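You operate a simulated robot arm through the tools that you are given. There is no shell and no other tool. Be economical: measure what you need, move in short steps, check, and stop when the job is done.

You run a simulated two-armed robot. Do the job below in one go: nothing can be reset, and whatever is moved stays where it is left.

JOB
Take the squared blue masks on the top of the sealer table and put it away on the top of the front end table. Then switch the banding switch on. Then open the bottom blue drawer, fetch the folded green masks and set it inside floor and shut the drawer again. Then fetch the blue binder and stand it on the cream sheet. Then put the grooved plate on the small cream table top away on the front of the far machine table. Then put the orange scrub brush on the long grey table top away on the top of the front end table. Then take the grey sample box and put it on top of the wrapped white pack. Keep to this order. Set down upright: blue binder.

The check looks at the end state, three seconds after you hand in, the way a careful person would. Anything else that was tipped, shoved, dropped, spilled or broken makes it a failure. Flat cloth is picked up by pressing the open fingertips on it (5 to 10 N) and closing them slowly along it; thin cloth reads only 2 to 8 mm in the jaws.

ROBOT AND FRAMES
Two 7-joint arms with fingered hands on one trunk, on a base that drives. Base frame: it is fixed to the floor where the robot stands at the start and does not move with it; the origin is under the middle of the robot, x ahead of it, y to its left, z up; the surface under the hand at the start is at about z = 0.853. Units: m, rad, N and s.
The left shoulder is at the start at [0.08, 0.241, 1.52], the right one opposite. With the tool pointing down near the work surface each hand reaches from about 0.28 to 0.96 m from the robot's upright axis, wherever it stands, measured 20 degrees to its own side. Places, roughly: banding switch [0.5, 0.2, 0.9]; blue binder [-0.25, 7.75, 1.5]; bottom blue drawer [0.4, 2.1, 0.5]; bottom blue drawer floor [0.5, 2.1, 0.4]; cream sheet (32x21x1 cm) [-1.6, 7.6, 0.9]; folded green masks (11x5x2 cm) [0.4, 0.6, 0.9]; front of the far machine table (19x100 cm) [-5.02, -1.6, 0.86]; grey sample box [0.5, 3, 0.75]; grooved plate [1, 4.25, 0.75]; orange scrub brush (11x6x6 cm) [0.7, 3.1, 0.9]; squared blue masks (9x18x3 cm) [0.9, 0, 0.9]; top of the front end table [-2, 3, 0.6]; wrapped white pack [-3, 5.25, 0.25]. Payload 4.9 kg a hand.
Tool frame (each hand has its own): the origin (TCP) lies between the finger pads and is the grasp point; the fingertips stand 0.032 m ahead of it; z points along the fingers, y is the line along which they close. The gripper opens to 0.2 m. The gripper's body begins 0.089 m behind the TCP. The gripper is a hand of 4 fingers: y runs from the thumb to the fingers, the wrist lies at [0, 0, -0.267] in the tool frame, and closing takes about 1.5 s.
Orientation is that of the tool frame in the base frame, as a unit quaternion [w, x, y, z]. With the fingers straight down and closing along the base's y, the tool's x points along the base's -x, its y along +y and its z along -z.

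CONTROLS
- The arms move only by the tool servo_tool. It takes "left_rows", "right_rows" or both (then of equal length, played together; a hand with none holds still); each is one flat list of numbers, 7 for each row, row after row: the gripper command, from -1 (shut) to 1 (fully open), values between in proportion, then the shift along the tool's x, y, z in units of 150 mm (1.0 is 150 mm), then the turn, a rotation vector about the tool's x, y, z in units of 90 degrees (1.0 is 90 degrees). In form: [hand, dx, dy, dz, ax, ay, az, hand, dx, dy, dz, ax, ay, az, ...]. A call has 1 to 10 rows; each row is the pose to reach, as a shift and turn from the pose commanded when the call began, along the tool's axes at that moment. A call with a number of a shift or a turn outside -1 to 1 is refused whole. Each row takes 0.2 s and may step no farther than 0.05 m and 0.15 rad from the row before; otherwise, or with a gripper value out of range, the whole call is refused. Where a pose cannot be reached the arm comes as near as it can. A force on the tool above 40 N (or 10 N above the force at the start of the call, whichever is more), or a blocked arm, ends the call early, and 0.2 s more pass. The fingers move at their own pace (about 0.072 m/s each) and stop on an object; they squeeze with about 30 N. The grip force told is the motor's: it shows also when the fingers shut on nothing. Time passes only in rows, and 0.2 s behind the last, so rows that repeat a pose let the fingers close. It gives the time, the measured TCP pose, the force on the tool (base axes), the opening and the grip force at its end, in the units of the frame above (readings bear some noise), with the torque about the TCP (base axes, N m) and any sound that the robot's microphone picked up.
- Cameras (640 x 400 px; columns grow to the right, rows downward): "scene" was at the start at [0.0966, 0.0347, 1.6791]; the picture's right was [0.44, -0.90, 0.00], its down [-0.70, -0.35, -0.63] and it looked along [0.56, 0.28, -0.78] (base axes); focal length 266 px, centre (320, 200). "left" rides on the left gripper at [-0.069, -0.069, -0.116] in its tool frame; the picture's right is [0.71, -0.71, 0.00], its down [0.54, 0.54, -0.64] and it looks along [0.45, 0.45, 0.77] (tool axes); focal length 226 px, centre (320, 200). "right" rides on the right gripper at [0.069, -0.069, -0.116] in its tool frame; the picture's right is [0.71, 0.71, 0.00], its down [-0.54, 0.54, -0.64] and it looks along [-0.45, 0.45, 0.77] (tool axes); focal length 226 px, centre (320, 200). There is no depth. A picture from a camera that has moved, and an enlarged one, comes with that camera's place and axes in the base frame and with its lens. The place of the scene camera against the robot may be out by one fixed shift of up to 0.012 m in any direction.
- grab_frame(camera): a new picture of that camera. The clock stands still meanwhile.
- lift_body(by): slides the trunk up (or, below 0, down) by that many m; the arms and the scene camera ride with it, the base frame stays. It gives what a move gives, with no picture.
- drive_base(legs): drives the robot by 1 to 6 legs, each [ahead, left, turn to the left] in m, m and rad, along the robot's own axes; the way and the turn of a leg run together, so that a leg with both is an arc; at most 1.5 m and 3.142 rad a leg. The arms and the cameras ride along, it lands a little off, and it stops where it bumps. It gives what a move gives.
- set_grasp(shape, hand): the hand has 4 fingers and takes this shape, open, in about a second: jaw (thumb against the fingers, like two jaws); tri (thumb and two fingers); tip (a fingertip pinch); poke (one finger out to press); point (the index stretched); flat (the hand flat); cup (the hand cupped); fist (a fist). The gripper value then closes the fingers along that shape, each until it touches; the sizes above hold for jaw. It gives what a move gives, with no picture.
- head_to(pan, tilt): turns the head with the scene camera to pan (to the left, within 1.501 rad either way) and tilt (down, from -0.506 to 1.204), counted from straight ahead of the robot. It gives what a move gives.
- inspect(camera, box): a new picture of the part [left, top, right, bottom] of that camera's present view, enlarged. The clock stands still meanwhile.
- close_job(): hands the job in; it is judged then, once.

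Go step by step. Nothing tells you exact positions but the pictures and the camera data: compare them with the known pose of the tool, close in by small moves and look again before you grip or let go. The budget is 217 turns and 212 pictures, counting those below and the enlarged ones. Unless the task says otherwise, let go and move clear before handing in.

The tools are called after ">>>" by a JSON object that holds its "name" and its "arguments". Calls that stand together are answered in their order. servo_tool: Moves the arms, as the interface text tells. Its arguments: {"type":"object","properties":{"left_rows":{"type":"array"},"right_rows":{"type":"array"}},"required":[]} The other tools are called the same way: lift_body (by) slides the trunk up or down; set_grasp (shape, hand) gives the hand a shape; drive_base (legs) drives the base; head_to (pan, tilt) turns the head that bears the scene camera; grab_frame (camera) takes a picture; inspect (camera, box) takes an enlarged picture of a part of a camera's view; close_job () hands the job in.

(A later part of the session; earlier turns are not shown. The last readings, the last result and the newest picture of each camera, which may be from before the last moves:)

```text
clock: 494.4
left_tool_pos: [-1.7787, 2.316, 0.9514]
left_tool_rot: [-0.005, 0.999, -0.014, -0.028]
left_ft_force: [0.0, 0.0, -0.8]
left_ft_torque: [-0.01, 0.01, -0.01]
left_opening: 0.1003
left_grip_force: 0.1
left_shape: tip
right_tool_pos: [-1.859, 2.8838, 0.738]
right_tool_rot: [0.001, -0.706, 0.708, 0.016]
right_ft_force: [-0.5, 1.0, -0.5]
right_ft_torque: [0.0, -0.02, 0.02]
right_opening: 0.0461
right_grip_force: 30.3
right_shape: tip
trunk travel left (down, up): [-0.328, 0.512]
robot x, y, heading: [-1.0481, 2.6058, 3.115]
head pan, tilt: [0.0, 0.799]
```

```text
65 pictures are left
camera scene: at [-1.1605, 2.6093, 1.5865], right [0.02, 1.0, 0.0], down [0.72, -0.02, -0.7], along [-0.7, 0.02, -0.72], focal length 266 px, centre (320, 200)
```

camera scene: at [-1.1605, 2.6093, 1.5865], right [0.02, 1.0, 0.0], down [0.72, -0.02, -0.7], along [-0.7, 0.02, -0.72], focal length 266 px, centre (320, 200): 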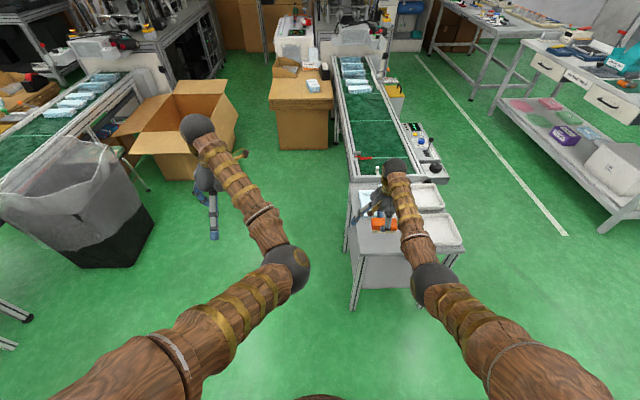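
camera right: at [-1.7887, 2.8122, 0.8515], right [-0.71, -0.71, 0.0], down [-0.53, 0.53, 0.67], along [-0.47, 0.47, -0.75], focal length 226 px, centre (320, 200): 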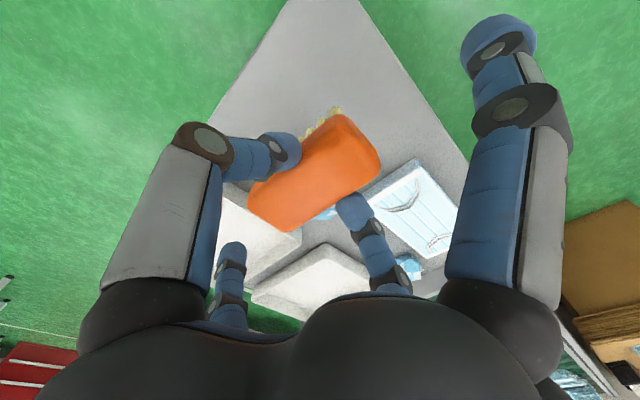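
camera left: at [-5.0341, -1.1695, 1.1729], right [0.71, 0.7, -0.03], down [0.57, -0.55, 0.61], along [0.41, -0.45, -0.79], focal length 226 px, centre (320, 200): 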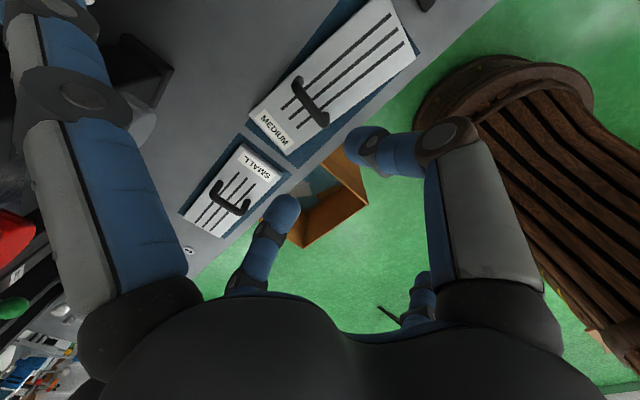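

Lower to contact in small steps.

>>> {"name": "servo_tool", "arguments": {"right_rows": [-1, 0, 0, 0.12, 0, 0, 0, -1, 0, 0, 0.2, 0, 0, 0, -1, 0, 0, 0.25, 0, 0, 0, -1, 0, 0, 0.29, 0, 0, 0, -1, 0, 0, 0.32, 0, 0, 0]}}

>>> {"name": "grab_frame", "arguments": {"camera": "right"}}

```text
clock: 495.6
left_tool_pos: [-1.7786, 2.3157, 0.9517]
left_tool_rot: [-0.005, 0.999, -0.014, -0.028]
left_ft_force: [0.3, 0.6, 0.4]
left_ft_torque: [-0.04, 0.01, 0.01]
left_opening: 0.1003
left_grip_force: 0.1
left_shape: tip
right_tool_pos: [-1.8618, 2.8821, 0.6901]
right_tool_rot: [-0.002, 0.707, -0.707, -0.017]
right_ft_force: [0.3, 0.2, 0.0]
right_ft_torque: [0.01, 0.0, 0.01]
right_opening: 0.0458
right_grip_force: 29.6
right_shape: tip
trunk travel left (down, up): [-0.328, 0.512]
robot x, y, heading: [-1.0499, 2.6005, 3.12]
head pan, tilt: [0.0, 0.799]
```

```text
64 pictures are left
camera right: at [-1.7896, 2.8119, 0.8038], right [-0.71, -0.71, 0.0], down [-0.53, 0.53, 0.67], along [-0.47, 0.47, -0.75], focal length 226 px, centre (320, 200)
```

right: 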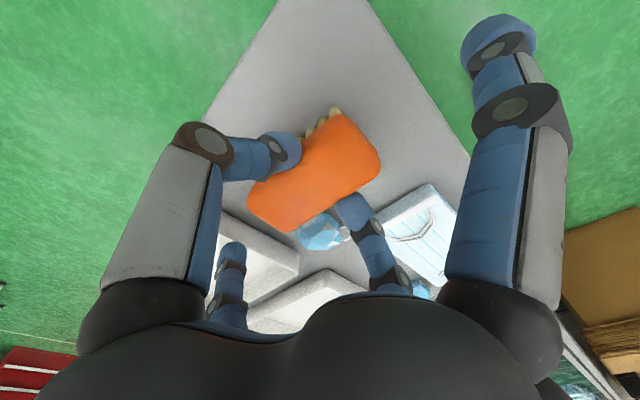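

Touching lightly. Settle 4 mm, open a little, and rise.

>>> {"name": "servo_tool", "arguments": {"right_rows": [-1, 0, 0, 0.025, 0, 0, 0, -0.7, 0, 0, 0.025, 0, 0, 0, -0.5, 0, 0, 0.025, 0, 0, 0, -0.38, 0, 0, 0.025, 0, 0, 0, -0.38, 0, 0, 0.025, 0, 0, 0, -0.38, 0, 0, -0.15, 0, 0, 0, -0.38, 0, 0, -0.4, 0, 0, 0, -0.38, 0, 0, -0.7, 0, 0, 0, -0.38, 0, 0, -1, 0, 0, 0]}}

>>> {"name": "grab_frame", "arguments": {"camera": "right"}}

```text
clock: 497.6
left_tool_pos: [-1.7796, 2.3161, 0.9511]
left_tool_rot: [-0.005, 0.999, -0.014, -0.028]
left_ft_force: [0.3, -0.2, -0.2]
left_ft_torque: [0.07, 0.01, -0.01]
left_opening: 0.1
left_grip_force: 0.1
left_shape: tip
right_tool_pos: [-1.8563, 2.8801, 0.8411]
right_tool_rot: [0.002, -0.706, 0.708, 0.015]
right_ft_force: [0.8, -0.7, -0.3]
right_ft_torque: [0.02, 0.03, 0.0]
right_opening: 0.0619
right_grip_force: 0.1
right_shape: tip
trunk travel left (down, up): [-0.328, 0.512]
robot x, y, heading: [-1.0492, 2.6027, 3.121]
head pan, tilt: [0.0, 0.799]
```

```text
63 pictures are left
camera right: at [-1.7855, 2.8079, 0.955], right [-0.71, -0.71, 0.0], down [-0.53, 0.53, 0.67], along [-0.47, 0.47, -0.75], focal length 226 px, centre (320, 200)
```

right: 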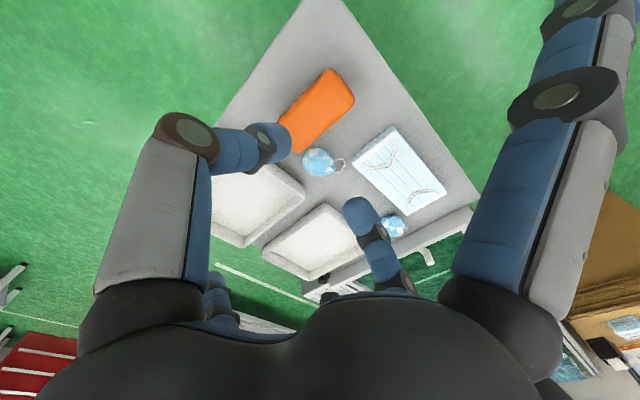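

Brush placed well. Now fetch the grey sample box: raise and drive back to the long table.

>>> {"name": "lift_body", "arguments": {"by": 0.4}}

>>> {"name": "drive_base", "arguments": {"legs": [[-0.3, 0, 0], [0, 0, -1.55], [0.75, 0, 0], [0, 0, -1.571], [0.45, 0, 0]]}}

>>> {"name": "grab_frame", "arguments": {"camera": "right"}}

>>> {"name": "head_to", "arguments": {"pan": -0.2, "tilt": 0.8}}

>>> {"name": "grab_frame", "arguments": {"camera": "scene"}}

```text
clock: 501.5
left_tool_pos: [-1.7794, 2.3165, 1.3518]
left_tool_rot: [-0.005, 1.0, -0.014, -0.027]
left_ft_force: [-0.1, 0.4, -0.6]
left_ft_torque: [0.04, -0.01, -0.02]
left_opening: 0.0997
left_grip_force: 0.1
left_shape: tip
right_tool_pos: [-1.8576, 2.8799, 1.2412]
right_tool_rot: [0.001, -0.707, 0.707, 0.016]
right_ft_force: [0.5, 0.3, 0.9]
right_ft_torque: [0.0, -0.03, -0.03]
right_opening: 0.0618
right_grip_force: 0.1
right_shape: tip
trunk travel left (down, up): [-0.728, 0.112]
robot x, y, heading: [-1.0457, 2.607, 3.12]
head pan, tilt: [0.0, 0.799]
```

```text
clock: 517.1
left_tool_pos: [0.4344, 3.6441, 1.3535]
left_tool_rot: [0.028, 0.007, 1.0, -0.005]
left_ft_force: [-0.6, 0.2, 0.6]
left_ft_torque: [-0.04, -0.05, -0.01]
left_opening: 0.1001
left_grip_force: 0.0
left_shape: tip
right_tool_pos: [0.5231, 3.0817, 1.2433]
right_tool_rot: [0.016, 0.702, 0.712, -0.001]
right_ft_force: [-0.1, -0.5, 0.7]
right_ft_torque: [0.01, -0.02, 0.01]
right_opening: 0.0618
right_grip_force: 0.1
right_shape: tip
trunk travel left (down, up): [-0.728, 0.112]
robot x, y, heading: [-0.2868, 3.3396, -0.017]
head pan, tilt: [0.0, 0.799]
```

```text
62 pictures are left
camera right: at [0.4497, 3.1522, 1.3562], right [0.7, 0.72, 0.0], down [0.53, -0.52, 0.67], along [0.48, -0.47, -0.74], focal length 226 px, centre (320, 200)
```

right: 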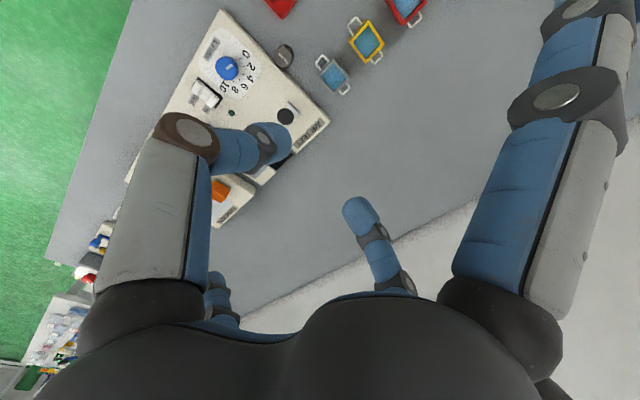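

```text
clock: 517.9
left_tool_pos: [0.4364, 3.6433, 1.3524]
left_tool_rot: [0.029, 0.007, 1.0, -0.005]
left_ft_force: [0.7, 0.2, 0.0]
left_ft_torque: [0.04, 0.02, 0.01]
left_opening: 0.0999
left_grip_force: 0.1
left_shape: tip
right_tool_pos: [0.5237, 3.0811, 1.2422]
right_tool_rot: [0.016, 0.702, 0.712, -0.001]
right_ft_force: [-0.7, -0.2, 0.1]
right_ft_torque: [0.01, 0.0, 0.02]
right_opening: 0.062
right_grip_force: 0.1
right_shape: tip
trunk travel left (down, up): [-0.728, 0.112]
robot x, y, heading: [-0.2877, 3.3385, -0.01]
head pan, tilt: [-0.201, 0.799]
```

```text
61 pictures are left
camera scene: at [-0.1833, 3.3265, 1.9866], right [-0.21, -0.98, 0.0], down [-0.7, 0.15, -0.7], along [0.68, -0.15, -0.72], focal length 266 px, centre (320, 200)
```

scene: 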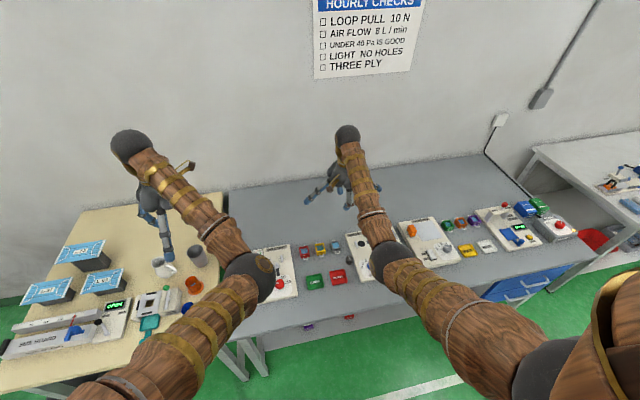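

Three open sample boxes stand there: red, yellow, grey (grey ≈[0.547, 3.092], gaps ~3 cm at its y-sides). I'll turn the hand back to close along y and approach.

>>> {"name": "servo_tool", "arguments": {"right_rows": [-0.2, 0.01, 0.02, 0.1, 0, 0, -0.095, -0.2, 0.02, 0.04, 0.2, 0, 0, -0.19, -0.2, 0.03, 0.06, 0.3, 0, 0, -0.285, -0.2, 0.04, 0.08, 0.4, 0, 0, -0.38, -0.2, 0.05, 0.1, 0.5, 0, 0, -0.475, -0.2, 0.06, 0.12, 0.6, 0, 0, -0.57, -0.2, 0.07, 0.14, 0.7, 0, 0, -0.665, -0.2, 0.07, 0.15, 0.8, 0, 0, -0.76, -0.2, 0.07, 0.15, 0.9, 0, 0, -0.855, -0.2, 0.07, 0.15, 1, 0, 0, -0.95]}}

>>> {"name": "grab_frame", "arguments": {"camera": "right"}}

```text
clock: 520.1
left_tool_pos: [0.4366, 3.6424, 1.3514]
left_tool_rot: [0.029, 0.007, 1.0, -0.006]
left_ft_force: [0.1, -0.7, -0.1]
left_ft_torque: [0.04, 0.02, -0.01]
left_opening: 0.0998
left_grip_force: 0.1
left_shape: tip
right_tool_pos: [0.5492, 3.0888, 1.0907]
right_tool_rot: [0.01, 0.03, 0.999, -0.011]
right_ft_force: [0.6, 0.1, -0.1]
right_ft_torque: [-0.03, 0.02, -0.02]
right_opening: 0.0797
right_grip_force: 0.0
right_shape: tip
trunk travel left (down, up): [-0.728, 0.112]
robot x, y, heading: [-0.2897, 3.3403, -0.008]
head pan, tilt: [-0.201, 0.799]
```

```text
60 pictures are left
camera right: at [0.4746, 3.0268, 1.2079], right [-0.66, 0.75, -0.03], down [0.56, 0.52, 0.64], along [0.5, 0.41, -0.77], focal length 226 px, centre (320, 200)
```

right: 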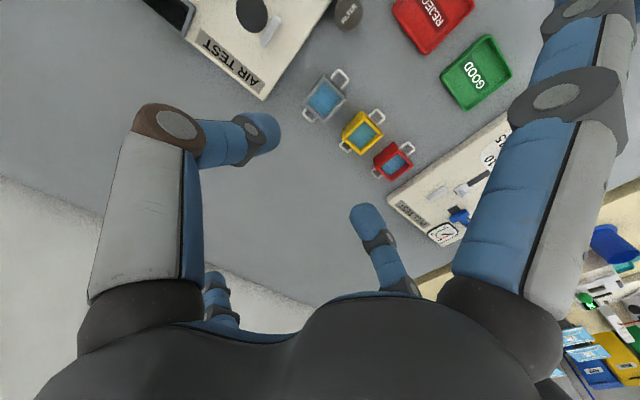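

>>> {"name": "inspect", "arguments": {"camera": "right", "box": [250, 40, 410, 180]}}

```text
2.86 times, centred on (330, 110) of right
camera zoom: at [0.4746, 3.0268, 1.2079], right [-0.66, 0.75, -0.03], down [0.56, 0.52, 0.64], along [0.5, 0.41, -0.77], focal length 646 px, centre (291, 457)
```

zoom: 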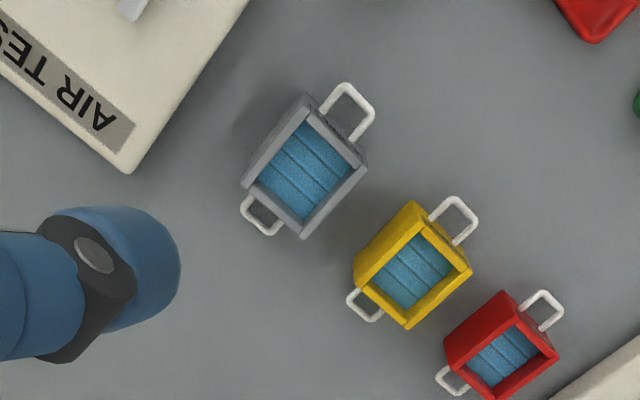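

Grey box centre ≈[0.5445, 3.0845], about 4.3 cm wide in y. Straighten the small tilt, set opening 6 cm and lower.

>>> {"name": "servo_tool", "arguments": {"right_rows": [-0.3, 0.02, -0.01, 0.2, -0.004, 0.004, -0.01, -0.4, 0.04, -0.014, 0.4, -0.008, 0.008, -0.02, -0.4, 0.047, -0.014, 0.6, -0.0136, 0.0131, -0.04, -0.4, 0.047, -0.014, 0.75, -0.0136, 0.0131, -0.04]}}

>>> {"name": "inspect", "arguments": {"camera": "right", "box": [240, 80, 440, 220]}}

```text
clock: 521.1
left_tool_pos: [0.4379, 3.6437, 1.3516]
left_tool_rot: [0.028, 0.007, 1.0, -0.006]
left_ft_force: [0.3, -0.3, -0.5]
left_ft_torque: [0.05, -0.02, -0.03]
left_opening: 0.0998
left_grip_force: 0.1
left_shape: tip
right_tool_pos: [0.5242, 3.086, 0.9937]
right_tool_rot: [0.001, 0.001, 1.0, -0.002]
right_ft_force: [0.0, 0.0, 0.6]
right_ft_torque: [0.0, 0.07, -0.04]
right_opening: 0.0601
right_grip_force: 0.0
right_shape: tip
right hand out of reach, approached as far as the arm can: row 3, 4
trunk travel left (down, up): [-0.728, 0.112]
robot x, y, heading: [-0.2885, 3.3417, -0.011]
head pan, tilt: [-0.201, 0.799]
```

```text
2.86 times, centred on (340, 150) of right
camera zoom: at [0.4549, 3.0185, 1.11], right [-0.71, 0.71, 0.0], down [0.54, 0.54, 0.64], along [0.46, 0.45, -0.77], focal length 646 px, centre (263, 343)
```

zoom: 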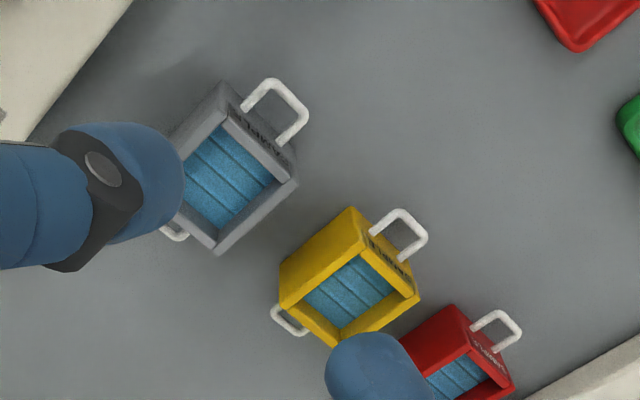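

Reach limit — raise the hand 15 cm and lower the trunk by 15 cm to regain reach.

>>> {"name": "servo_tool", "arguments": {"right_rows": [-0.4, 0, 0, -0.25, 0, 0, 0, -0.4, 0, 0, -0.5, 0, 0, 0, -0.4, 0, 0, -0.75, 0, 0, 0, -0.4, 0, 0, -1, 0, 0, 0]}}

>>> {"name": "lift_body", "arguments": {"by": -0.2}}

>>> {"name": "drive_base", "arguments": {"legs": [[0.06, 0, 0.01]]}}

>>> {"name": "grab_frame", "arguments": {"camera": "right"}}

```text
clock: 522.1
left_tool_pos: [0.4377, 3.6436, 1.3517]
left_tool_rot: [0.028, 0.008, 1.0, -0.005]
left_ft_force: [-0.3, -0.1, -0.3]
left_ft_torque: [0.03, -0.02, -0.03]
left_opening: 0.0999
left_grip_force: 0.1
left_shape: tip
right_tool_pos: [0.5852, 3.0855, 1.1187]
right_tool_rot: [-0.001, 0.001, 1.0, 0.0]
right_ft_force: [0.1, -0.2, -0.3]
right_ft_torque: [0.01, -0.02, 0.0]
right_opening: 0.06
right_grip_force: 0.1
right_shape: tip
right hand out of reach, approached as far as the arm can: row 1, 2, 3, 4
trunk travel left (down, up): [-0.728, 0.112]
robot x, y, heading: [-0.2879, 3.3431, -0.005]
head pan, tilt: [-0.201, 0.799]
```

```text
clock: 524.2
left_tool_pos: [0.4357, 3.6435, 1.1517]
left_tool_rot: [0.028, 0.008, 1.0, -0.005]
left_ft_force: [-0.5, 0.0, 0.4]
left_ft_torque: [0.02, 0.0, -0.01]
left_opening: 0.1
left_grip_force: 0.1
left_shape: tip
right_tool_pos: [0.5854, 3.0861, 0.9184]
right_tool_rot: [-0.001, 0.001, 1.0, -0.001]
right_ft_force: [0.1, 0.4, 0.0]
right_ft_torque: [0.0, 0.0, -0.02]
right_opening: 0.0603
right_grip_force: 0.1
right_shape: tip
trunk travel left (down, up): [-0.528, 0.312]
robot x, y, heading: [-0.29, 3.344, -0.011]
head pan, tilt: [-0.201, 0.799]
```

```text
clock: 525.2
left_tool_pos: [0.4848, 3.6489, 1.1566]
left_tool_rot: [0.033, 0.002, 0.999, -0.005]
left_ft_force: [-1.1, 0.4, 0.7]
left_ft_torque: [0.0, -0.16, -0.03]
left_opening: 0.1001
left_grip_force: 0.0
left_shape: tip
right_tool_pos: [0.6393, 3.0951, 0.9257]
right_tool_rot: [0.003, -0.003, 1.0, -0.001]
right_ft_force: [-1.2, -0.8, 1.2]
right_ft_torque: [0.0, -0.08, 0.02]
right_opening: 0.0603
right_grip_force: 0.1
right_shape: tip
trunk travel left (down, up): [-0.528, 0.312]
robot x, y, heading: [-0.2296, 3.3396, -0.003]
head pan, tilt: [-0.201, 0.799]
```

```text
57 pictures are left
camera right: at [0.5708, 3.025, 1.0411], right [-0.71, 0.7, 0.0], down [0.53, 0.55, 0.64], along [0.45, 0.46, -0.76], focal length 226 px, centre (320, 200)
```

right: 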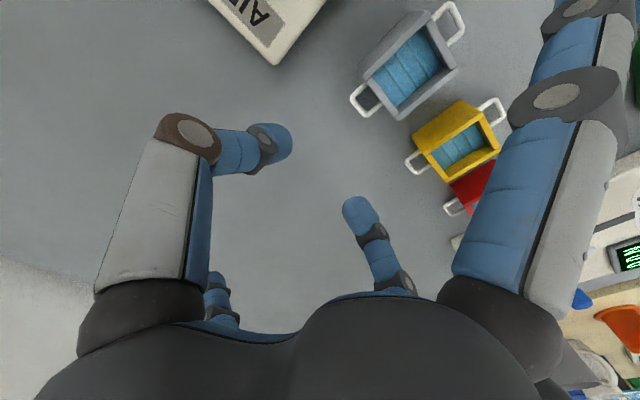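

The hand ended low behind the box but touched nothing. Raise it, then center over the grey box.

>>> {"name": "servo_tool", "arguments": {"right_rows": [-0.4, 0, 0, -0.25, 0, 0, 0, -0.4, 0, 0, -0.5, 0, 0, 0, -0.4, 0.2, -0.03, -0.5, 0, 0, 0, -0.4, 0.4, -0.06, -0.5, 0, 0, 0, -0.4, 0.6, -0.077, -0.5, 0, 0, 0, -0.4, 0.6, -0.077, -0.5, 0, 0, 0]}}

>>> {"name": "inspect", "arguments": {"camera": "right", "box": [240, 80, 440, 220]}}

```text
clock: 526.6
left_tool_pos: [0.4926, 3.6498, 1.1517]
left_tool_rot: [0.028, 0.002, 1.0, -0.005]
left_ft_force: [0.0, 0.3, -0.1]
left_ft_torque: [0.0, 0.03, 0.0]
left_opening: 0.1002
left_grip_force: 0.0
left_shape: tip
right_tool_pos: [0.6637, 3.0834, 0.9656]
right_tool_rot: [-0.002, -0.004, 1.0, 0.0]
right_ft_force: [0.5, -1.4, -0.5]
right_ft_torque: [0.0, -0.01, -0.01]
right_opening: 0.0604
right_grip_force: 0.1
right_shape: tip
right hand out of reach, approached as far as the arm can: row 1, 2, 3, 4, 5, 6
trunk travel left (down, up): [-0.528, 0.312]
robot x, y, heading: [-0.2338, 3.3402, -0.002]
head pan, tilt: [-0.201, 0.799]
```

```text
2.86 times, centred on (340, 150) of right
camera zoom: at [0.5949, 3.0139, 1.0821], right [-0.71, 0.7, 0.0], down [0.54, 0.55, 0.64], along [0.45, 0.46, -0.77], focal length 646 px, centre (263, 343)
```

zoom: 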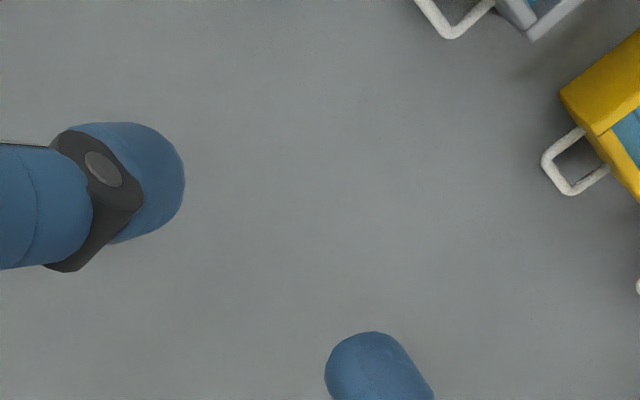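

The arm is stuck in an awkward branch. Raise the trunk a little, pull the hand up and back to a comfortable pose.

>>> {"name": "lift_body", "arguments": {"by": 0.1}}

>>> {"name": "servo_tool", "arguments": {"right_rows": [-0.4, 0.2, 0, -0.15, 0, 0, 0, -0.4, 0.4, 0, -0.3, 0, 0, 0, -0.4, 0.6, 0, -0.45, 0, 0, 0, -0.4, 0.8, 0, -0.6, 0, 0, 0, -0.4, 1, 0, -0.7, 0, 0, 0, -0.4, 1, 0, -0.7, 0, 0, 0]}}

>>> {"name": "grab_frame", "arguments": {"camera": "scene"}}

```text
clock: 527.9
left_tool_pos: [0.4921, 3.6499, 1.2527]
left_tool_rot: [0.028, 0.003, 1.0, -0.005]
left_ft_force: [-0.2, 0.5, -0.3]
left_ft_torque: [-0.01, -0.01, 0.02]
left_opening: 0.1001
left_grip_force: 0.1
left_shape: tip
right_tool_pos: [0.6627, 3.0834, 1.0649]
right_tool_rot: [-0.003, -0.004, 1.0, -0.001]
right_ft_force: [-0.6, -0.8, -0.1]
right_ft_torque: [-0.01, 0.0, 0.01]
right_opening: 0.0606
right_grip_force: 0.0
right_shape: tip
trunk travel left (down, up): [-0.628, 0.212]
robot x, y, heading: [-0.2355, 3.3419, -0.002]
head pan, tilt: [-0.201, 0.799]
```

```text
clock: 529.3
left_tool_pos: [0.4918, 3.6493, 1.2522]
left_tool_rot: [0.028, 0.002, 1.0, -0.005]
left_ft_force: [0.1, -0.2, -0.6]
left_ft_torque: [-0.02, 0.0, 0.04]
left_opening: 0.0997
left_grip_force: 0.1
left_shape: tip
right_tool_pos: [0.675, 3.0804, 1.1074]
right_tool_rot: [-0.004, -0.004, 1.0, -0.001]
right_ft_force: [-0.4, -0.1, -0.2]
right_ft_torque: [0.0, -0.03, -0.02]
right_opening: 0.0604
right_grip_force: 0.0
right_shape: tip
right hand out of reach, approached as far as the arm can: row 1, 2, 3, 4, 5, 6
trunk travel left (down, up): [-0.628, 0.212]
robot x, y, heading: [-0.235, 3.3407, 0.004]
head pan, tilt: [-0.201, 0.799]
```

```text
55 pictures are left
camera scene: at [-0.1238, 3.3272, 1.8865], right [-0.2, -0.98, 0.0], down [-0.7, 0.14, -0.7], along [0.68, -0.14, -0.72], focal length 266 px, centre (320, 200)
```

scene: 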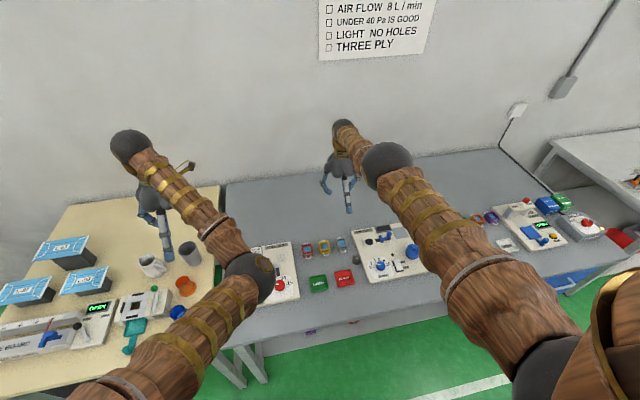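

Try breaking the stuck branch by turning the hand back to the earlier orientation.

>>> {"name": "servo_tool", "arguments": {"right_rows": [-0.4, 0, 0, 0, 0, 0, 0.095, -0.4, 0, 0, 0, 0, 0, 0.19, -0.4, 0, 0, 0, 0, 0, 0.285, -0.4, 0, 0, 0, 0, 0, 0.38, -0.4, 0, 0, 0, 0, 0, 0.475, -0.4, 0, 0, 0, 0, 0, 0.57, -0.4, 0, 0, 0, 0, 0, 0.665, -0.4, 0, 0, 0, 0, 0, 0.76, -0.4, 0, 0, 0, 0, 0, 0.855, -0.4, 0, 0, 0, 0, 0, 0.95]}}

```text
clock: 531.5
left_tool_pos: [0.4913, 3.6482, 1.2514]
left_tool_rot: [0.028, 0.003, 1.0, -0.005]
left_ft_force: [0.1, -0.5, 1.1]
left_ft_torque: [0.0, -0.01, -0.01]
left_opening: 0.1
left_grip_force: 0.1
left_shape: tip
right_tool_pos: [0.674, 3.0781, 1.1081]
right_tool_rot: [-0.001, 0.677, 0.736, -0.003]
right_ft_force: [-1.0, 0.6, 0.3]
right_ft_torque: [0.02, 0.04, 0.01]
right_opening: 0.0605
right_grip_force: 0.0
right_shape: tip
trunk travel left (down, up): [-0.628, 0.212]
robot x, y, heading: [-0.2368, 3.3427, -0.003]
head pan, tilt: [-0.201, 0.799]
```

Free again. Pull the hand up and back in this orientation.

>>> {"name": "servo_tool", "arguments": {"right_rows": [-0.4, 0, -0.2, -0.1, 0, 0, 0, -0.4, 0, -0.4, -0.2, 0, 0, 0, -0.4, 0, -0.6, -0.3, 0, 0, 0, -0.4, 0, -0.8, -0.4, 0, 0, 0, -0.4, 0, -1, -0.4, 0, 0, 0]}}

```text
clock: 532.7
left_tool_pos: [0.4923, 3.6505, 1.2506]
left_tool_rot: [0.028, 0.002, 1.0, -0.004]
left_ft_force: [0.4, -0.7, -0.1]
left_ft_torque: [-0.01, -0.01, -0.02]
left_opening: 0.1001
left_grip_force: 0.1
left_shape: tip
right_tool_pos: [0.6791, 3.0695, 1.1252]
right_tool_rot: [-0.003, 0.676, 0.737, -0.003]
right_ft_force: [-0.1, -1.2, 0.3]
right_ft_torque: [-0.02, -0.03, 0.0]
right_opening: 0.0605
right_grip_force: 0.0
right_shape: tip
right hand out of reach, approached as far as the arm can: row 1, 2, 3, 4, 5
trunk travel left (down, up): [-0.628, 0.212]
robot x, y, heading: [-0.2299, 3.3406, -0.003]
head pan, tilt: [-0.201, 0.799]
```

Try a combined move (back, right and up) to unlock it.

>>> {"name": "servo_tool", "arguments": {"right_rows": [-0.4, -0.1, -0.1, -0.1, 0, 0, -0.08, -0.4, -0.2, -0.2, -0.2, 0, 0, -0.16, -0.4, -0.3, -0.3, -0.3, 0, 0, -0.24, -0.4, -0.4, -0.4, -0.4, 0, 0, -0.32, -0.4, -0.5, -0.5, -0.5, 0, 0, -0.4, -0.4, -0.6, -0.6, -0.6, 0, 0.08, -0.4, -0.4, -0.7, -0.7, -0.7, 0, 0.16, -0.4, -0.4, -0.8, -0.8, -0.8, 0, 0.24, -0.4, -0.4, -0.9, -0.9, -0.9, 0, 0.32, -0.4, -0.4, -1, -1, -1, 0, 0.32, -0.4]}}

>>> {"name": "grab_frame", "arguments": {"camera": "scene"}}

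```text
clock: 534.9
left_tool_pos: [0.4919, 3.649, 1.2511]
left_tool_rot: [0.029, 0.002, 1.0, -0.004]
left_ft_force: [0.2, 0.1, 0.1]
left_ft_torque: [0.03, 0.02, -0.01]
left_opening: 0.1
left_grip_force: 0.1
left_shape: tip
right_tool_pos: [0.5846, 2.8899, 1.2691]
right_tool_rot: [-0.183, 0.396, 0.884, 0.165]
right_ft_force: [-1.0, -0.5, -0.6]
right_ft_torque: [0.0, -0.02, 0.01]
right_opening: 0.0603
right_grip_force: 0.0
right_shape: tip
right hand out of reach, approached as far as the arm can: row 1, 2, 3, 4, 5, 6, 7, 8, 9, 10
trunk travel left (down, up): [-0.628, 0.212]
robot x, y, heading: [-0.2274, 3.3435, 0.005]
head pan, tilt: [-0.201, 0.799]
```

```text
54 pictures are left
camera scene: at [-0.1251, 3.326, 1.8866], right [-0.2, -0.98, 0.0], down [-0.7, 0.14, -0.7], along [0.68, -0.14, -0.72], focal length 266 px, centre (320, 200)
```

scene: 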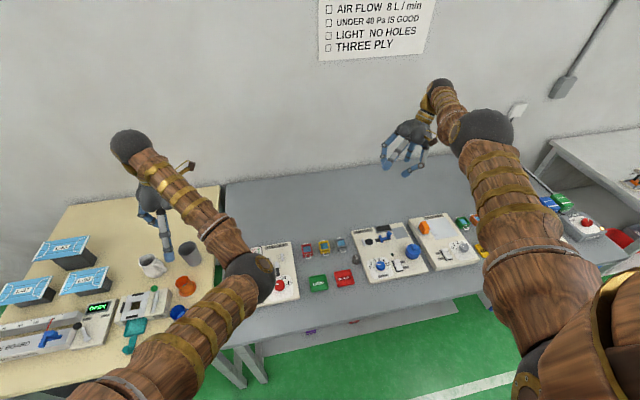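

I'll use the left hand for the box instead. Back off and sidestep right so the left hand faces the box, swinging the right arm further aside.

>>> {"name": "drive_base", "arguments": {"legs": [[-0.35, 0, 0]]}}

>>> {"name": "servo_tool", "arguments": {"right_rows": [-0.4, 0.2, -0.2, 0, 0, 0, 0, -0.4, 0.4, -0.4, 0, 0, 0, 0, -0.4, 0.6, -0.6, 0, 0, 0, 0, -0.4, 0.8, -0.8, 0, 0, 0, 0, -0.4, 1, -1, 0, 0, 0, 0, -0.4, 1, -1, 0.2, 0, 0, 0, -0.4, 1, -1, 0.4, 0, 0, 0, -0.4, 1, -1, 0.6, 0, 0, 0, -0.4, 1, -1, 0.8, 0, 0, 0, -0.4, 1, -1, 1, 0, 0, 0]}}

>>> {"name": "servo_tool", "arguments": {"right_rows": [-0.4, 0.2, -0.2, 0, 0, 0, 0, -0.4, 0.4, -0.4, 0, 0, 0, 0, -0.4, 0.6, -0.6, 0, 0, 0, 0, -0.4, 0.8, -0.8, 0, 0, 0, 0, -0.4, 1, -1, 0, 0, 0, 0, -0.4, 1, -1, 0.2, 0, 0, 0, -0.4, 1, -1, 0.4, 0, 0, 0, -0.4, 1, -1, 0.6, 0, 0, 0, -0.4, 1, -1, 0.8, 0, 0, 0, -0.4, 1, -1, 1, 0, 0, 0]}}

>>> {"name": "grab_frame", "arguments": {"camera": "scene"}}

```text
clock: 537.2
left_tool_pos: [0.1448, 3.6499, 1.2492]
left_tool_rot: [0.027, 0.002, 1.0, -0.005]
left_ft_force: [0.1, 0.1, 0.1]
left_ft_torque: [-0.02, 0.05, -0.05]
left_opening: 0.1001
left_grip_force: 0.0
left_shape: tip
right_tool_pos: [0.2396, 2.8901, 1.2664]
right_tool_rot: [-0.185, 0.397, 0.884, 0.164]
right_ft_force: [0.5, 0.7, 0.5]
right_ft_torque: [0.03, 0.05, 0.02]
right_opening: 0.0603
right_grip_force: 0.1
right_shape: tip
trunk travel left (down, up): [-0.628, 0.212]
robot x, y, heading: [-0.5818, 3.3422, -0.005]
head pan, tilt: [-0.201, 0.799]
```

```text
clock: 539.4
left_tool_pos: [0.1423, 3.6506, 1.2512]
left_tool_rot: [0.028, 0.002, 1.0, -0.006]
left_ft_force: [0.6, 0.1, 0.0]
left_ft_torque: [-0.02, 0.03, -0.01]
left_opening: 0.1002
left_grip_force: 0.0
left_shape: tip
right_tool_pos: [0.1924, 2.8579, 1.1402]
right_tool_rot: [-0.187, 0.395, 0.884, 0.163]
right_ft_force: [-0.6, -0.5, 0.1]
right_ft_torque: [-0.02, 0.01, 0.04]
right_opening: 0.0601
right_grip_force: 0.1
right_shape: tip
right hand out of reach, approached as far as the arm can: row 1, 2, 3, 4, 5, 6, 7, 8, 9, 10
trunk travel left (down, up): [-0.628, 0.212]
robot x, y, heading: [-0.5816, 3.3443, -0.0]
head pan, tilt: [-0.201, 0.799]
```

```text
clock: 541.6
left_tool_pos: [0.1427, 3.6513, 1.2512]
left_tool_rot: [0.027, 0.002, 1.0, -0.005]
left_ft_force: [0.0, 0.9, 0.2]
left_ft_torque: [-0.04, -0.02, -0.02]
left_opening: 0.1001
left_grip_force: 0.1
left_shape: tip
right_tool_pos: [0.1156, 2.8287, 0.9968]
right_tool_rot: [-0.184, 0.396, 0.884, 0.164]
right_ft_force: [0.1, -0.1, 0.0]
right_ft_torque: [0.01, 0.02, 0.02]
right_opening: 0.06
right_grip_force: 0.1
right_shape: tip
right hand out of reach, approached as far as the arm can: row 1, 2, 3, 4, 5, 6, 7, 8, 9, 10
trunk travel left (down, up): [-0.628, 0.212]
robot x, y, heading: [-0.5815, 3.3448, 0.0]
head pan, tilt: [-0.201, 0.799]
```

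```text
53 pictures are left
camera scene: at [-0.4739, 3.3275, 1.8865], right [-0.2, -0.98, 0.0], down [-0.7, 0.14, -0.7], along [0.68, -0.14, -0.72], focal length 266 px, centre (320, 200)
```

scene: 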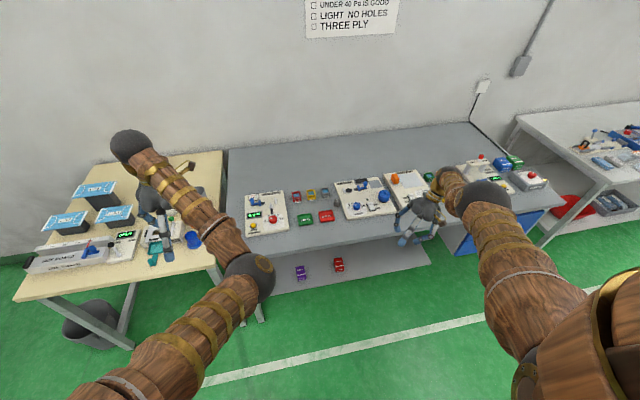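

The straight arm can at least be swung down out of the way. Park it lower at the robot's side.

>>> {"name": "servo_tool", "arguments": {"right_rows": [-1, 0.01, -0.2, 0.2, 0, 0, 0, -1, 0.02, -0.4, 0.4, 0, 0, 0, -1, 0.04, -0.6, 0.6, 0, 0, 0, -1, 0.05, -0.8, 0.8, 0, 0, 0, -1, 0.07, -1, 1, 0, 0, 0]}}

>>> {"name": "servo_tool", "arguments": {"right_rows": [-1, 0.01, -0.2, 0.2, 0, 0, 0, -1, 0.02, -0.4, 0.4, 0, 0, 0, -1, 0.04, -0.6, 0.6, 0, 0, 0, -1, 0.05, -0.8, 0.8, 0, 0, 0, -1, 0.07, -1, 1, 0, 0, 0]}}

>>> {"name": "grab_frame", "arguments": {"camera": "scene"}}

```text
clock: 542.8
left_tool_pos: [0.1408, 3.6493, 1.252]
left_tool_rot: [0.028, 0.002, 1.0, -0.006]
left_ft_force: [-0.4, 0.7, -0.4]
left_ft_torque: [0.02, -0.02, -0.02]
left_opening: 0.1001
left_grip_force: 0.2
left_shape: tip
right_tool_pos: [-0.0298, 2.7976, 0.8368]
right_tool_rot: [-0.185, 0.396, 0.884, 0.164]
right_ft_force: [0.1, 0.1, 0.2]
right_ft_torque: [-0.01, 0.0, 0.0]
right_opening: 0.0
right_grip_force: 29.6
right_shape: tip
right hand out of reach, approached as far as the arm can: row 1, 2, 3, 4, 5
trunk travel left (down, up): [-0.628, 0.212]
robot x, y, heading: [-0.5816, 3.3479, -0.004]
head pan, tilt: [-0.201, 0.799]
```

```text
clock: 544.0
left_tool_pos: [0.1409, 3.6496, 1.2518]
left_tool_rot: [0.029, 0.002, 1.0, -0.005]
left_ft_force: [-0.7, 1.2, 0.1]
left_ft_torque: [-0.03, 0.0, 0.0]
left_opening: 0.0999
left_grip_force: 0.1
left_shape: tip
right_tool_pos: [-0.1786, 2.7918, 0.7261]
right_tool_rot: [-0.182, 0.397, 0.885, 0.164]
right_ft_force: [-0.5, 0.7, -0.7]
right_ft_torque: [0.0, 0.0, 0.0]
right_opening: 0.0001
right_grip_force: 30.1
right_shape: tip
right hand out of reach, approached as far as the arm can: row 2, 3, 4, 5
trunk travel left (down, up): [-0.628, 0.212]
robot x, y, heading: [-0.5831, 3.3426, -0.005]
head pan, tilt: [-0.201, 0.799]
```

```text
52 pictures are left
camera scene: at [-0.4761, 3.327, 1.8867], right [-0.2, -0.98, 0.0], down [-0.7, 0.14, -0.7], along [0.68, -0.14, -0.72], focal length 266 px, centre (320, 200)
```

scene: 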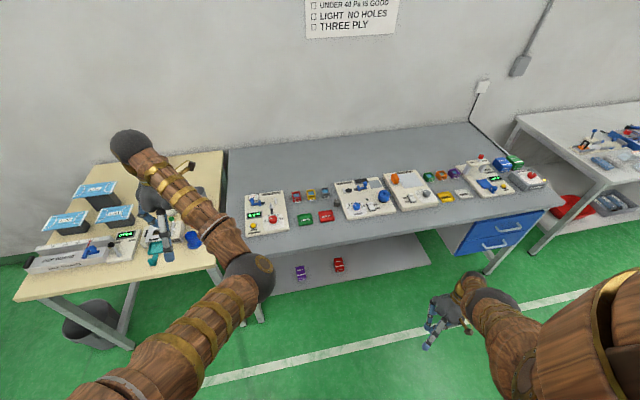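

Row 1 was within reach this time, so try moving inward (straight up).

>>> {"name": "servo_tool", "arguments": {"right_rows": [-1, 0.09, 0.03, -0.175, 0, 0, 0, -1, 0.18, 0.06, -0.35, 0, 0, 0, -1, 0.27, 0.09, -0.525, 0, 0, 0, -1, 0.36, 0.115, -0.7, 0, 0, 0, -1, 0.456, 0.144, -0.876, 0, 0, 0]}}

```text
clock: 545.2
left_tool_pos: [0.1402, 3.6508, 1.2522]
left_tool_rot: [0.029, 0.001, 1.0, -0.005]
left_ft_force: [-0.9, 1.3, 0.3]
left_ft_torque: [0.02, -0.03, 0.0]
left_opening: 0.0998
left_grip_force: 0.1
left_shape: tip
right_tool_pos: [-0.1791, 2.7921, 0.876]
right_tool_rot: [-0.183, 0.396, 0.885, 0.164]
right_ft_force: [0.2, 0.1, 0.5]
right_ft_torque: [0.0, 0.02, -0.01]
right_opening: 0.0
right_grip_force: 29.6
right_shape: tip
trunk travel left (down, up): [-0.628, 0.212]
robot x, y, heading: [-0.5815, 3.3416, -0.004]
head pan, tilt: [-0.201, 0.799]
```

Unlocked. Raise the right hand clear, then position the base for the left hand at the grey box.

>>> {"name": "servo_tool", "arguments": {"right_rows": [-1, 0.09, 0.03, -0.175, 0, -0.06, 0, -1, 0.18, 0.06, -0.35, 0, -0.12, 0, -1, 0.27, 0.09, -0.525, 0, -0.18, 0, -1, 0.36, 0.115, -0.7, 0, -0.24, 0, -1, 0.456, 0.144, -0.876, 0, -0.3, 0]}}

>>> {"name": "drive_base", "arguments": {"legs": [[0, -0.51, 0], [0.38, 0, 0]]}}

>>> {"name": "lift_body", "arguments": {"by": -0.06}}

>>> {"name": "grab_frame", "arguments": {"camera": "left"}}

```text
clock: 546.4
left_tool_pos: [0.1398, 3.651, 1.2525]
left_tool_rot: [0.029, 0.002, 1.0, -0.005]
left_ft_force: [0.1, 0.2, -0.4]
left_ft_torque: [-0.01, -0.02, 0.0]
left_opening: 0.1
left_grip_force: 0.0
left_shape: tip
right_tool_pos: [-0.1805, 2.7935, 1.0265]
right_tool_rot: [0.029, 0.424, 0.903, 0.066]
right_ft_force: [-0.4, 0.4, 0.1]
right_ft_torque: [-0.03, -0.02, 0.0]
right_opening: 0.0
right_grip_force: 30.0
right_shape: tip
trunk travel left (down, up): [-0.628, 0.212]
robot x, y, heading: [-0.5808, 3.3401, 0.003]
head pan, tilt: [-0.201, 0.799]
```

```text
clock: 551.4
left_tool_pos: [0.5169, 3.1419, 1.2529]
left_tool_rot: [0.029, 0.001, 1.0, -0.006]
left_ft_force: [-0.1, -0.1, 0.1]
left_ft_torque: [-0.01, -0.01, -0.04]
left_opening: 0.1
left_grip_force: 0.0
left_shape: tip
right_tool_pos: [0.196, 2.2843, 1.0256]
right_tool_rot: [0.029, 0.424, 0.903, 0.067]
right_ft_force: [-0.3, 0.0, -0.4]
right_ft_torque: [0.02, -0.05, 0.02]
right_opening: 0.0001
right_grip_force: 29.7
right_shape: tip
trunk travel left (down, up): [-0.628, 0.212]
robot x, y, heading: [-0.2055, 2.8335, 0.001]
head pan, tilt: [-0.201, 0.799]
```

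```text
clock: 552.4
left_tool_pos: [0.5176, 3.1401, 1.1916]
left_tool_rot: [0.029, 0.002, 1.0, -0.005]
left_ft_force: [0.4, -0.3, 0.1]
left_ft_torque: [0.04, 0.01, -0.01]
left_opening: 0.1
left_grip_force: 0.1
left_shape: tip
right_tool_pos: [0.1976, 2.2839, 0.965]
right_tool_rot: [0.029, 0.424, 0.903, 0.067]
right_ft_force: [-1.2, 0.6, 0.7]
right_ft_torque: [-0.01, -0.03, 0.0]
right_opening: 0.0
right_grip_force: 29.8
right_shape: tip
trunk travel left (down, up): [-0.568, 0.272]
robot x, y, heading: [-0.2008, 2.8324, 0.002]
head pan, tilt: [-0.201, 0.799]
```

```text
51 pictures are left
camera left: at [0.5796, 3.0728, 1.3132], right [-0.71, -0.71, -0.03], down [-0.58, 0.55, 0.61], along [-0.41, 0.45, -0.8], focal length 226 px, centre (320, 200)
```

left: 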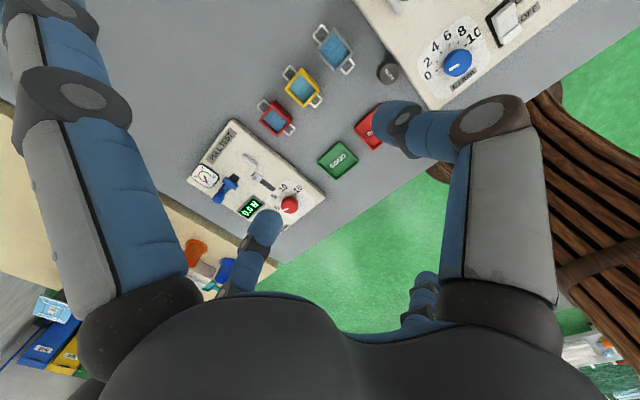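

Grey box ≈[0.555, 3.086]. Bring the left hand over it, removing its small tilt.

>>> {"name": "servo_tool", "arguments": {"left_rows": [-0.2, -0.04, -0.09, 0.2, -0.002, 0.01, 0, -0.4, -0.08, -0.18, 0.4, -0.004, 0.02, 0, -0.4, -0.12, -0.27, 0.6, -0.006, 0.03, 0, -0.4, -0.167, -0.367, 0.75, -0.0064, 0.037, 0, -0.4, -0.167, -0.367, 0.75, -0.0064, 0.037, 0]}}

>>> {"name": "inspect", "arguments": {"camera": "left", "box": [220, 60, 420, 200]}}

```text
clock: 553.6
left_tool_pos: [0.5497, 3.0841, 1.0805]
left_tool_rot: [-0.001, 0.002, 1.0, 0.001]
left_ft_force: [-0.5, 0.1, 0.0]
left_ft_torque: [-0.01, -0.04, 0.03]
left_opening: 0.0603
left_grip_force: 0.1
left_shape: tip
right_tool_pos: [0.1975, 2.2832, 0.9666]
right_tool_rot: [0.029, 0.423, 0.903, 0.067]
right_ft_force: [-0.1, 1.0, 0.2]
right_ft_torque: [-0.02, 0.0, 0.0]
right_opening: 0.0
right_grip_force: 30.6
right_shape: tip
trunk travel left (down, up): [-0.568, 0.272]
robot x, y, heading: [-0.2045, 2.8323, 0.004]
head pan, tilt: [-0.201, 0.799]
```

```text
2.86 times, centred on (320, 130) of left
camera zoom: at [0.6184, 3.0149, 1.1969], right [-0.71, -0.71, 0.0], down [-0.54, 0.54, 0.64], along [-0.45, 0.46, -0.77], focal length 646 px, centre (320, 400)
```

zoom: 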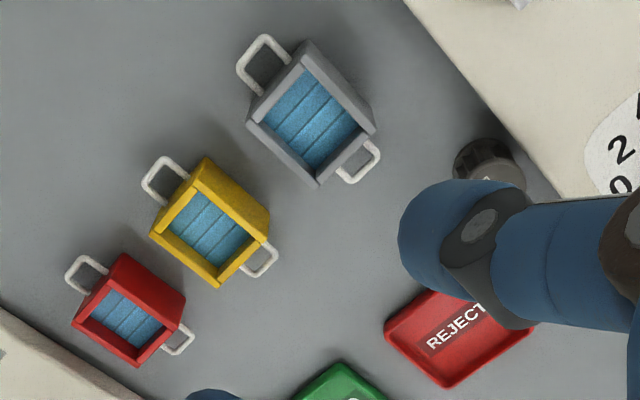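

Center on the box and descend.

>>> {"name": "servo_tool", "arguments": {"left_rows": [-0.4, -0.04, -0.01, 0.25, 0, 0, 0, -0.4, -0.075, -0.017, 0.5, 0, 0, 0, -0.4, -0.075, -0.017, 0.75, 0, 0, 0]}}

>>> {"name": "inspect", "arguments": {"camera": "left", "box": [220, 80, 420, 220]}}

```text
clock: 554.4
left_tool_pos: [0.5609, 3.0824, 0.9687]
left_tool_rot: [-0.001, 0.002, 1.0, 0.0]
left_ft_force: [-0.2, -0.7, 0.3]
left_ft_torque: [0.0, -0.01, 0.0]
left_opening: 0.0604
left_grip_force: 0.1
left_shape: tip
right_tool_pos: [0.1964, 2.2843, 0.9658]
right_tool_rot: [0.028, 0.424, 0.903, 0.067]
right_ft_force: [-0.5, 0.3, 0.8]
right_ft_torque: [0.0, 0.01, 0.0]
right_opening: 0.0
right_grip_force: 30.2
right_shape: tip
trunk travel left (down, up): [-0.568, 0.272]
robot x, y, heading: [-0.2017, 2.8327, 0.006]
head pan, tilt: [-0.201, 0.799]
```

```text
2.86 times, centred on (320, 150) of left
camera zoom: at [0.629, 3.0131, 1.0857], right [-0.71, -0.7, 0.0], down [-0.54, 0.54, 0.64], along [-0.45, 0.46, -0.77], focal length 646 px, centre (320, 343)
```

zoom: 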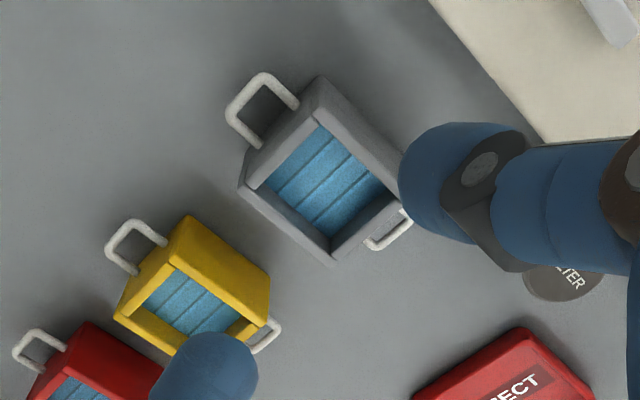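

Rim triangulates to about z 0.87 at [0.557, 3.085]. Final descent and pinch.

>>> {"name": "servo_tool", "arguments": {"left_rows": [-0.4, 0.02, 0.01, 0.2, 0, 0, 0, -0.4, 0.027, 0.02, 0.4, 0, 0, 0, -0.4, 0.027, 0.02, 0.53, 0, 0, 0]}}

>>> {"name": "grab_frame", "arguments": {"camera": "left"}}

```text
clock: 555.2
left_tool_pos: [0.557, 3.0848, 0.889]
left_tool_rot: [-0.001, 0.001, 1.0, 0.0]
left_ft_force: [0.5, 0.4, -1.3]
left_ft_torque: [0.03, -0.03, -0.03]
left_opening: 0.0603
left_grip_force: 0.0
left_shape: tip
right_tool_pos: [0.1992, 2.2835, 0.9649]
right_tool_rot: [0.029, 0.423, 0.903, 0.067]
right_ft_force: [0.5, 0.0, 0.5]
right_ft_torque: [0.03, -0.01, 0.0]
right_opening: 0.0
right_grip_force: 29.5
right_shape: tip
trunk travel left (down, up): [-0.568, 0.272]
robot x, y, heading: [-0.2046, 2.8343, 0.002]
head pan, tilt: [-0.201, 0.799]
```

```text
48 pictures are left
camera left: at [0.6251, 3.0152, 1.006], right [-0.71, -0.7, 0.0], down [-0.54, 0.54, 0.64], along [-0.45, 0.46, -0.77], focal length 226 px, centre (320, 200)
```

left: 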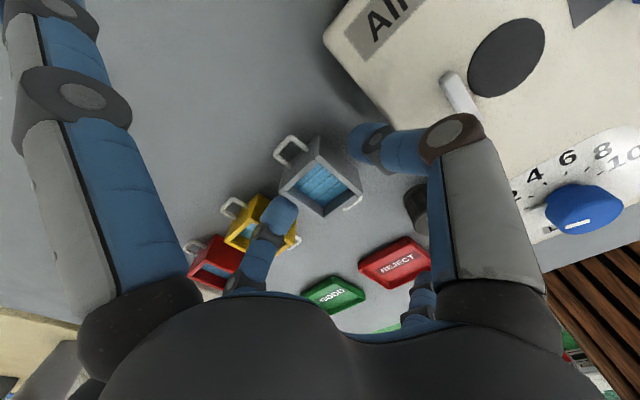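

>>> {"name": "inspect", "arguments": {"camera": "left", "box": [220, 110, 420, 250]}}

```text
2.86 times, centred on (320, 180) of left
camera zoom: at [0.6251, 3.0152, 1.006], right [-0.71, -0.7, 0.0], down [-0.54, 0.54, 0.64], along [-0.45, 0.46, -0.77], focal length 646 px, centre (320, 257)
```

zoom: 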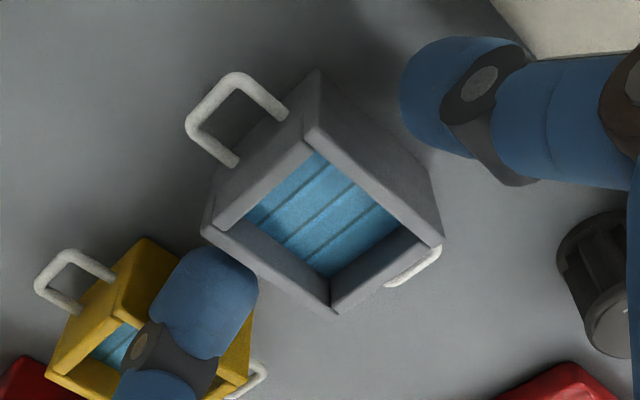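

Box sits between the fingertips. Close slowly.

>>> {"name": "servo_tool", "arguments": {"left_rows": [-0.5, 0, 0, 0, 0, 0, 0, -0.6, 0, 0, 0, 0, 0, 0, -0.75, 0, 0, 0, 0, 0, 0, -1, 0, 0, 0, 0, 0, 0, -1, 0, 0, 0, 0, 0, 0]}}

>>> {"name": "inspect", "arguments": {"camera": "left", "box": [220, 110, 420, 250]}}

```text
clock: 556.4
left_tool_pos: [0.5564, 3.0852, 0.8899]
left_tool_rot: [-0.001, 0.001, 1.0, 0.0]
left_ft_force: [0.4, -0.2, 0.3]
left_ft_torque: [-0.01, 0.01, 0.01]
left_opening: 0.039
left_grip_force: 29.7
left_shape: tip
right_tool_pos: [0.1983, 2.284, 0.9662]
right_tool_rot: [0.028, 0.423, 0.903, 0.066]
right_ft_force: [0.1, 0.6, 0.3]
right_ft_torque: [0.03, 0.0, 0.02]
right_opening: 0.0
right_grip_force: 30.5
right_shape: tip
trunk travel left (down, up): [-0.568, 0.272]
robot x, y, heading: [-0.21, 2.8327, -0.002]
head pan, tilt: [-0.201, 0.799]
```

```text
2.86 times, centred on (320, 180) of left
camera zoom: at [0.625, 3.0154, 1.0061], right [-0.71, -0.7, 0.0], down [-0.54, 0.54, 0.64], along [-0.45, 0.46, -0.77], focal length 646 px, centre (320, 257)
```

zoom: 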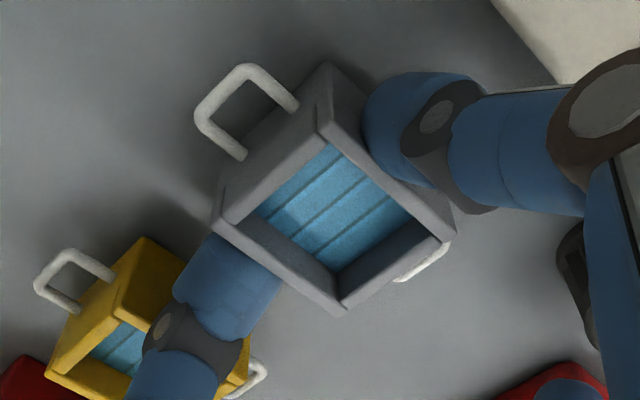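

Gripped at 39 mm. Lift and check.

>>> {"name": "servo_tool", "arguments": {"left_rows": [-1, 0, 0, -0.1, 0, 0, 0, -1, 0, 0, -0.25, 0, 0, 0, -1, 0, 0, -0.45, 0, 0, 0, -1, 0, 0, -0.7, 0, 0, 0, -1, 0, 0, -1, 0, 0, 0]}}

>>> {"name": "grab_frame", "arguments": {"camera": "left"}}

```text
clock: 557.6
left_tool_pos: [0.556, 3.0841, 1.0409]
left_tool_rot: [-0.001, 0.002, 1.0, 0.0]
left_ft_force: [-1.3, 0.0, -0.3]
left_ft_torque: [0.01, 0.02, 0.0]
left_opening: 0.039
left_grip_force: 29.6
left_shape: tip
right_tool_pos: [0.1976, 2.283, 0.9653]
right_tool_rot: [0.028, 0.423, 0.903, 0.066]
right_ft_force: [-0.1, 1.1, 0.4]
right_ft_torque: [0.01, -0.03, -0.03]
right_opening: 0.0001
right_grip_force: 30.0
right_shape: tip
trunk travel left (down, up): [-0.568, 0.272]
robot x, y, heading: [-0.204, 2.8337, -0.0]
head pan, tilt: [-0.201, 0.799]
```

```text
45 pictures are left
camera left: at [0.6242, 3.0147, 1.156], right [-0.71, -0.7, 0.0], down [-0.54, 0.54, 0.64], along [-0.45, 0.46, -0.77], focal length 226 px, centre (320, 200)
```

left: 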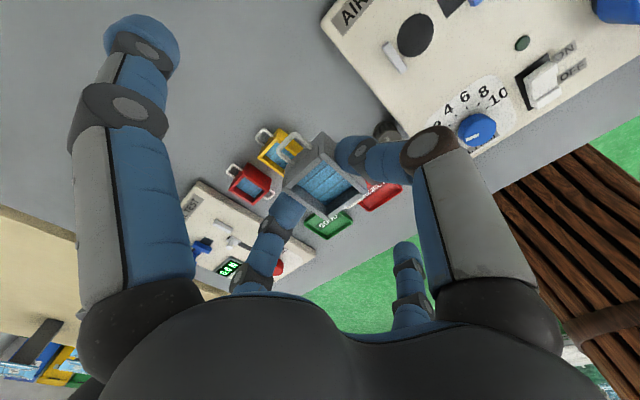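

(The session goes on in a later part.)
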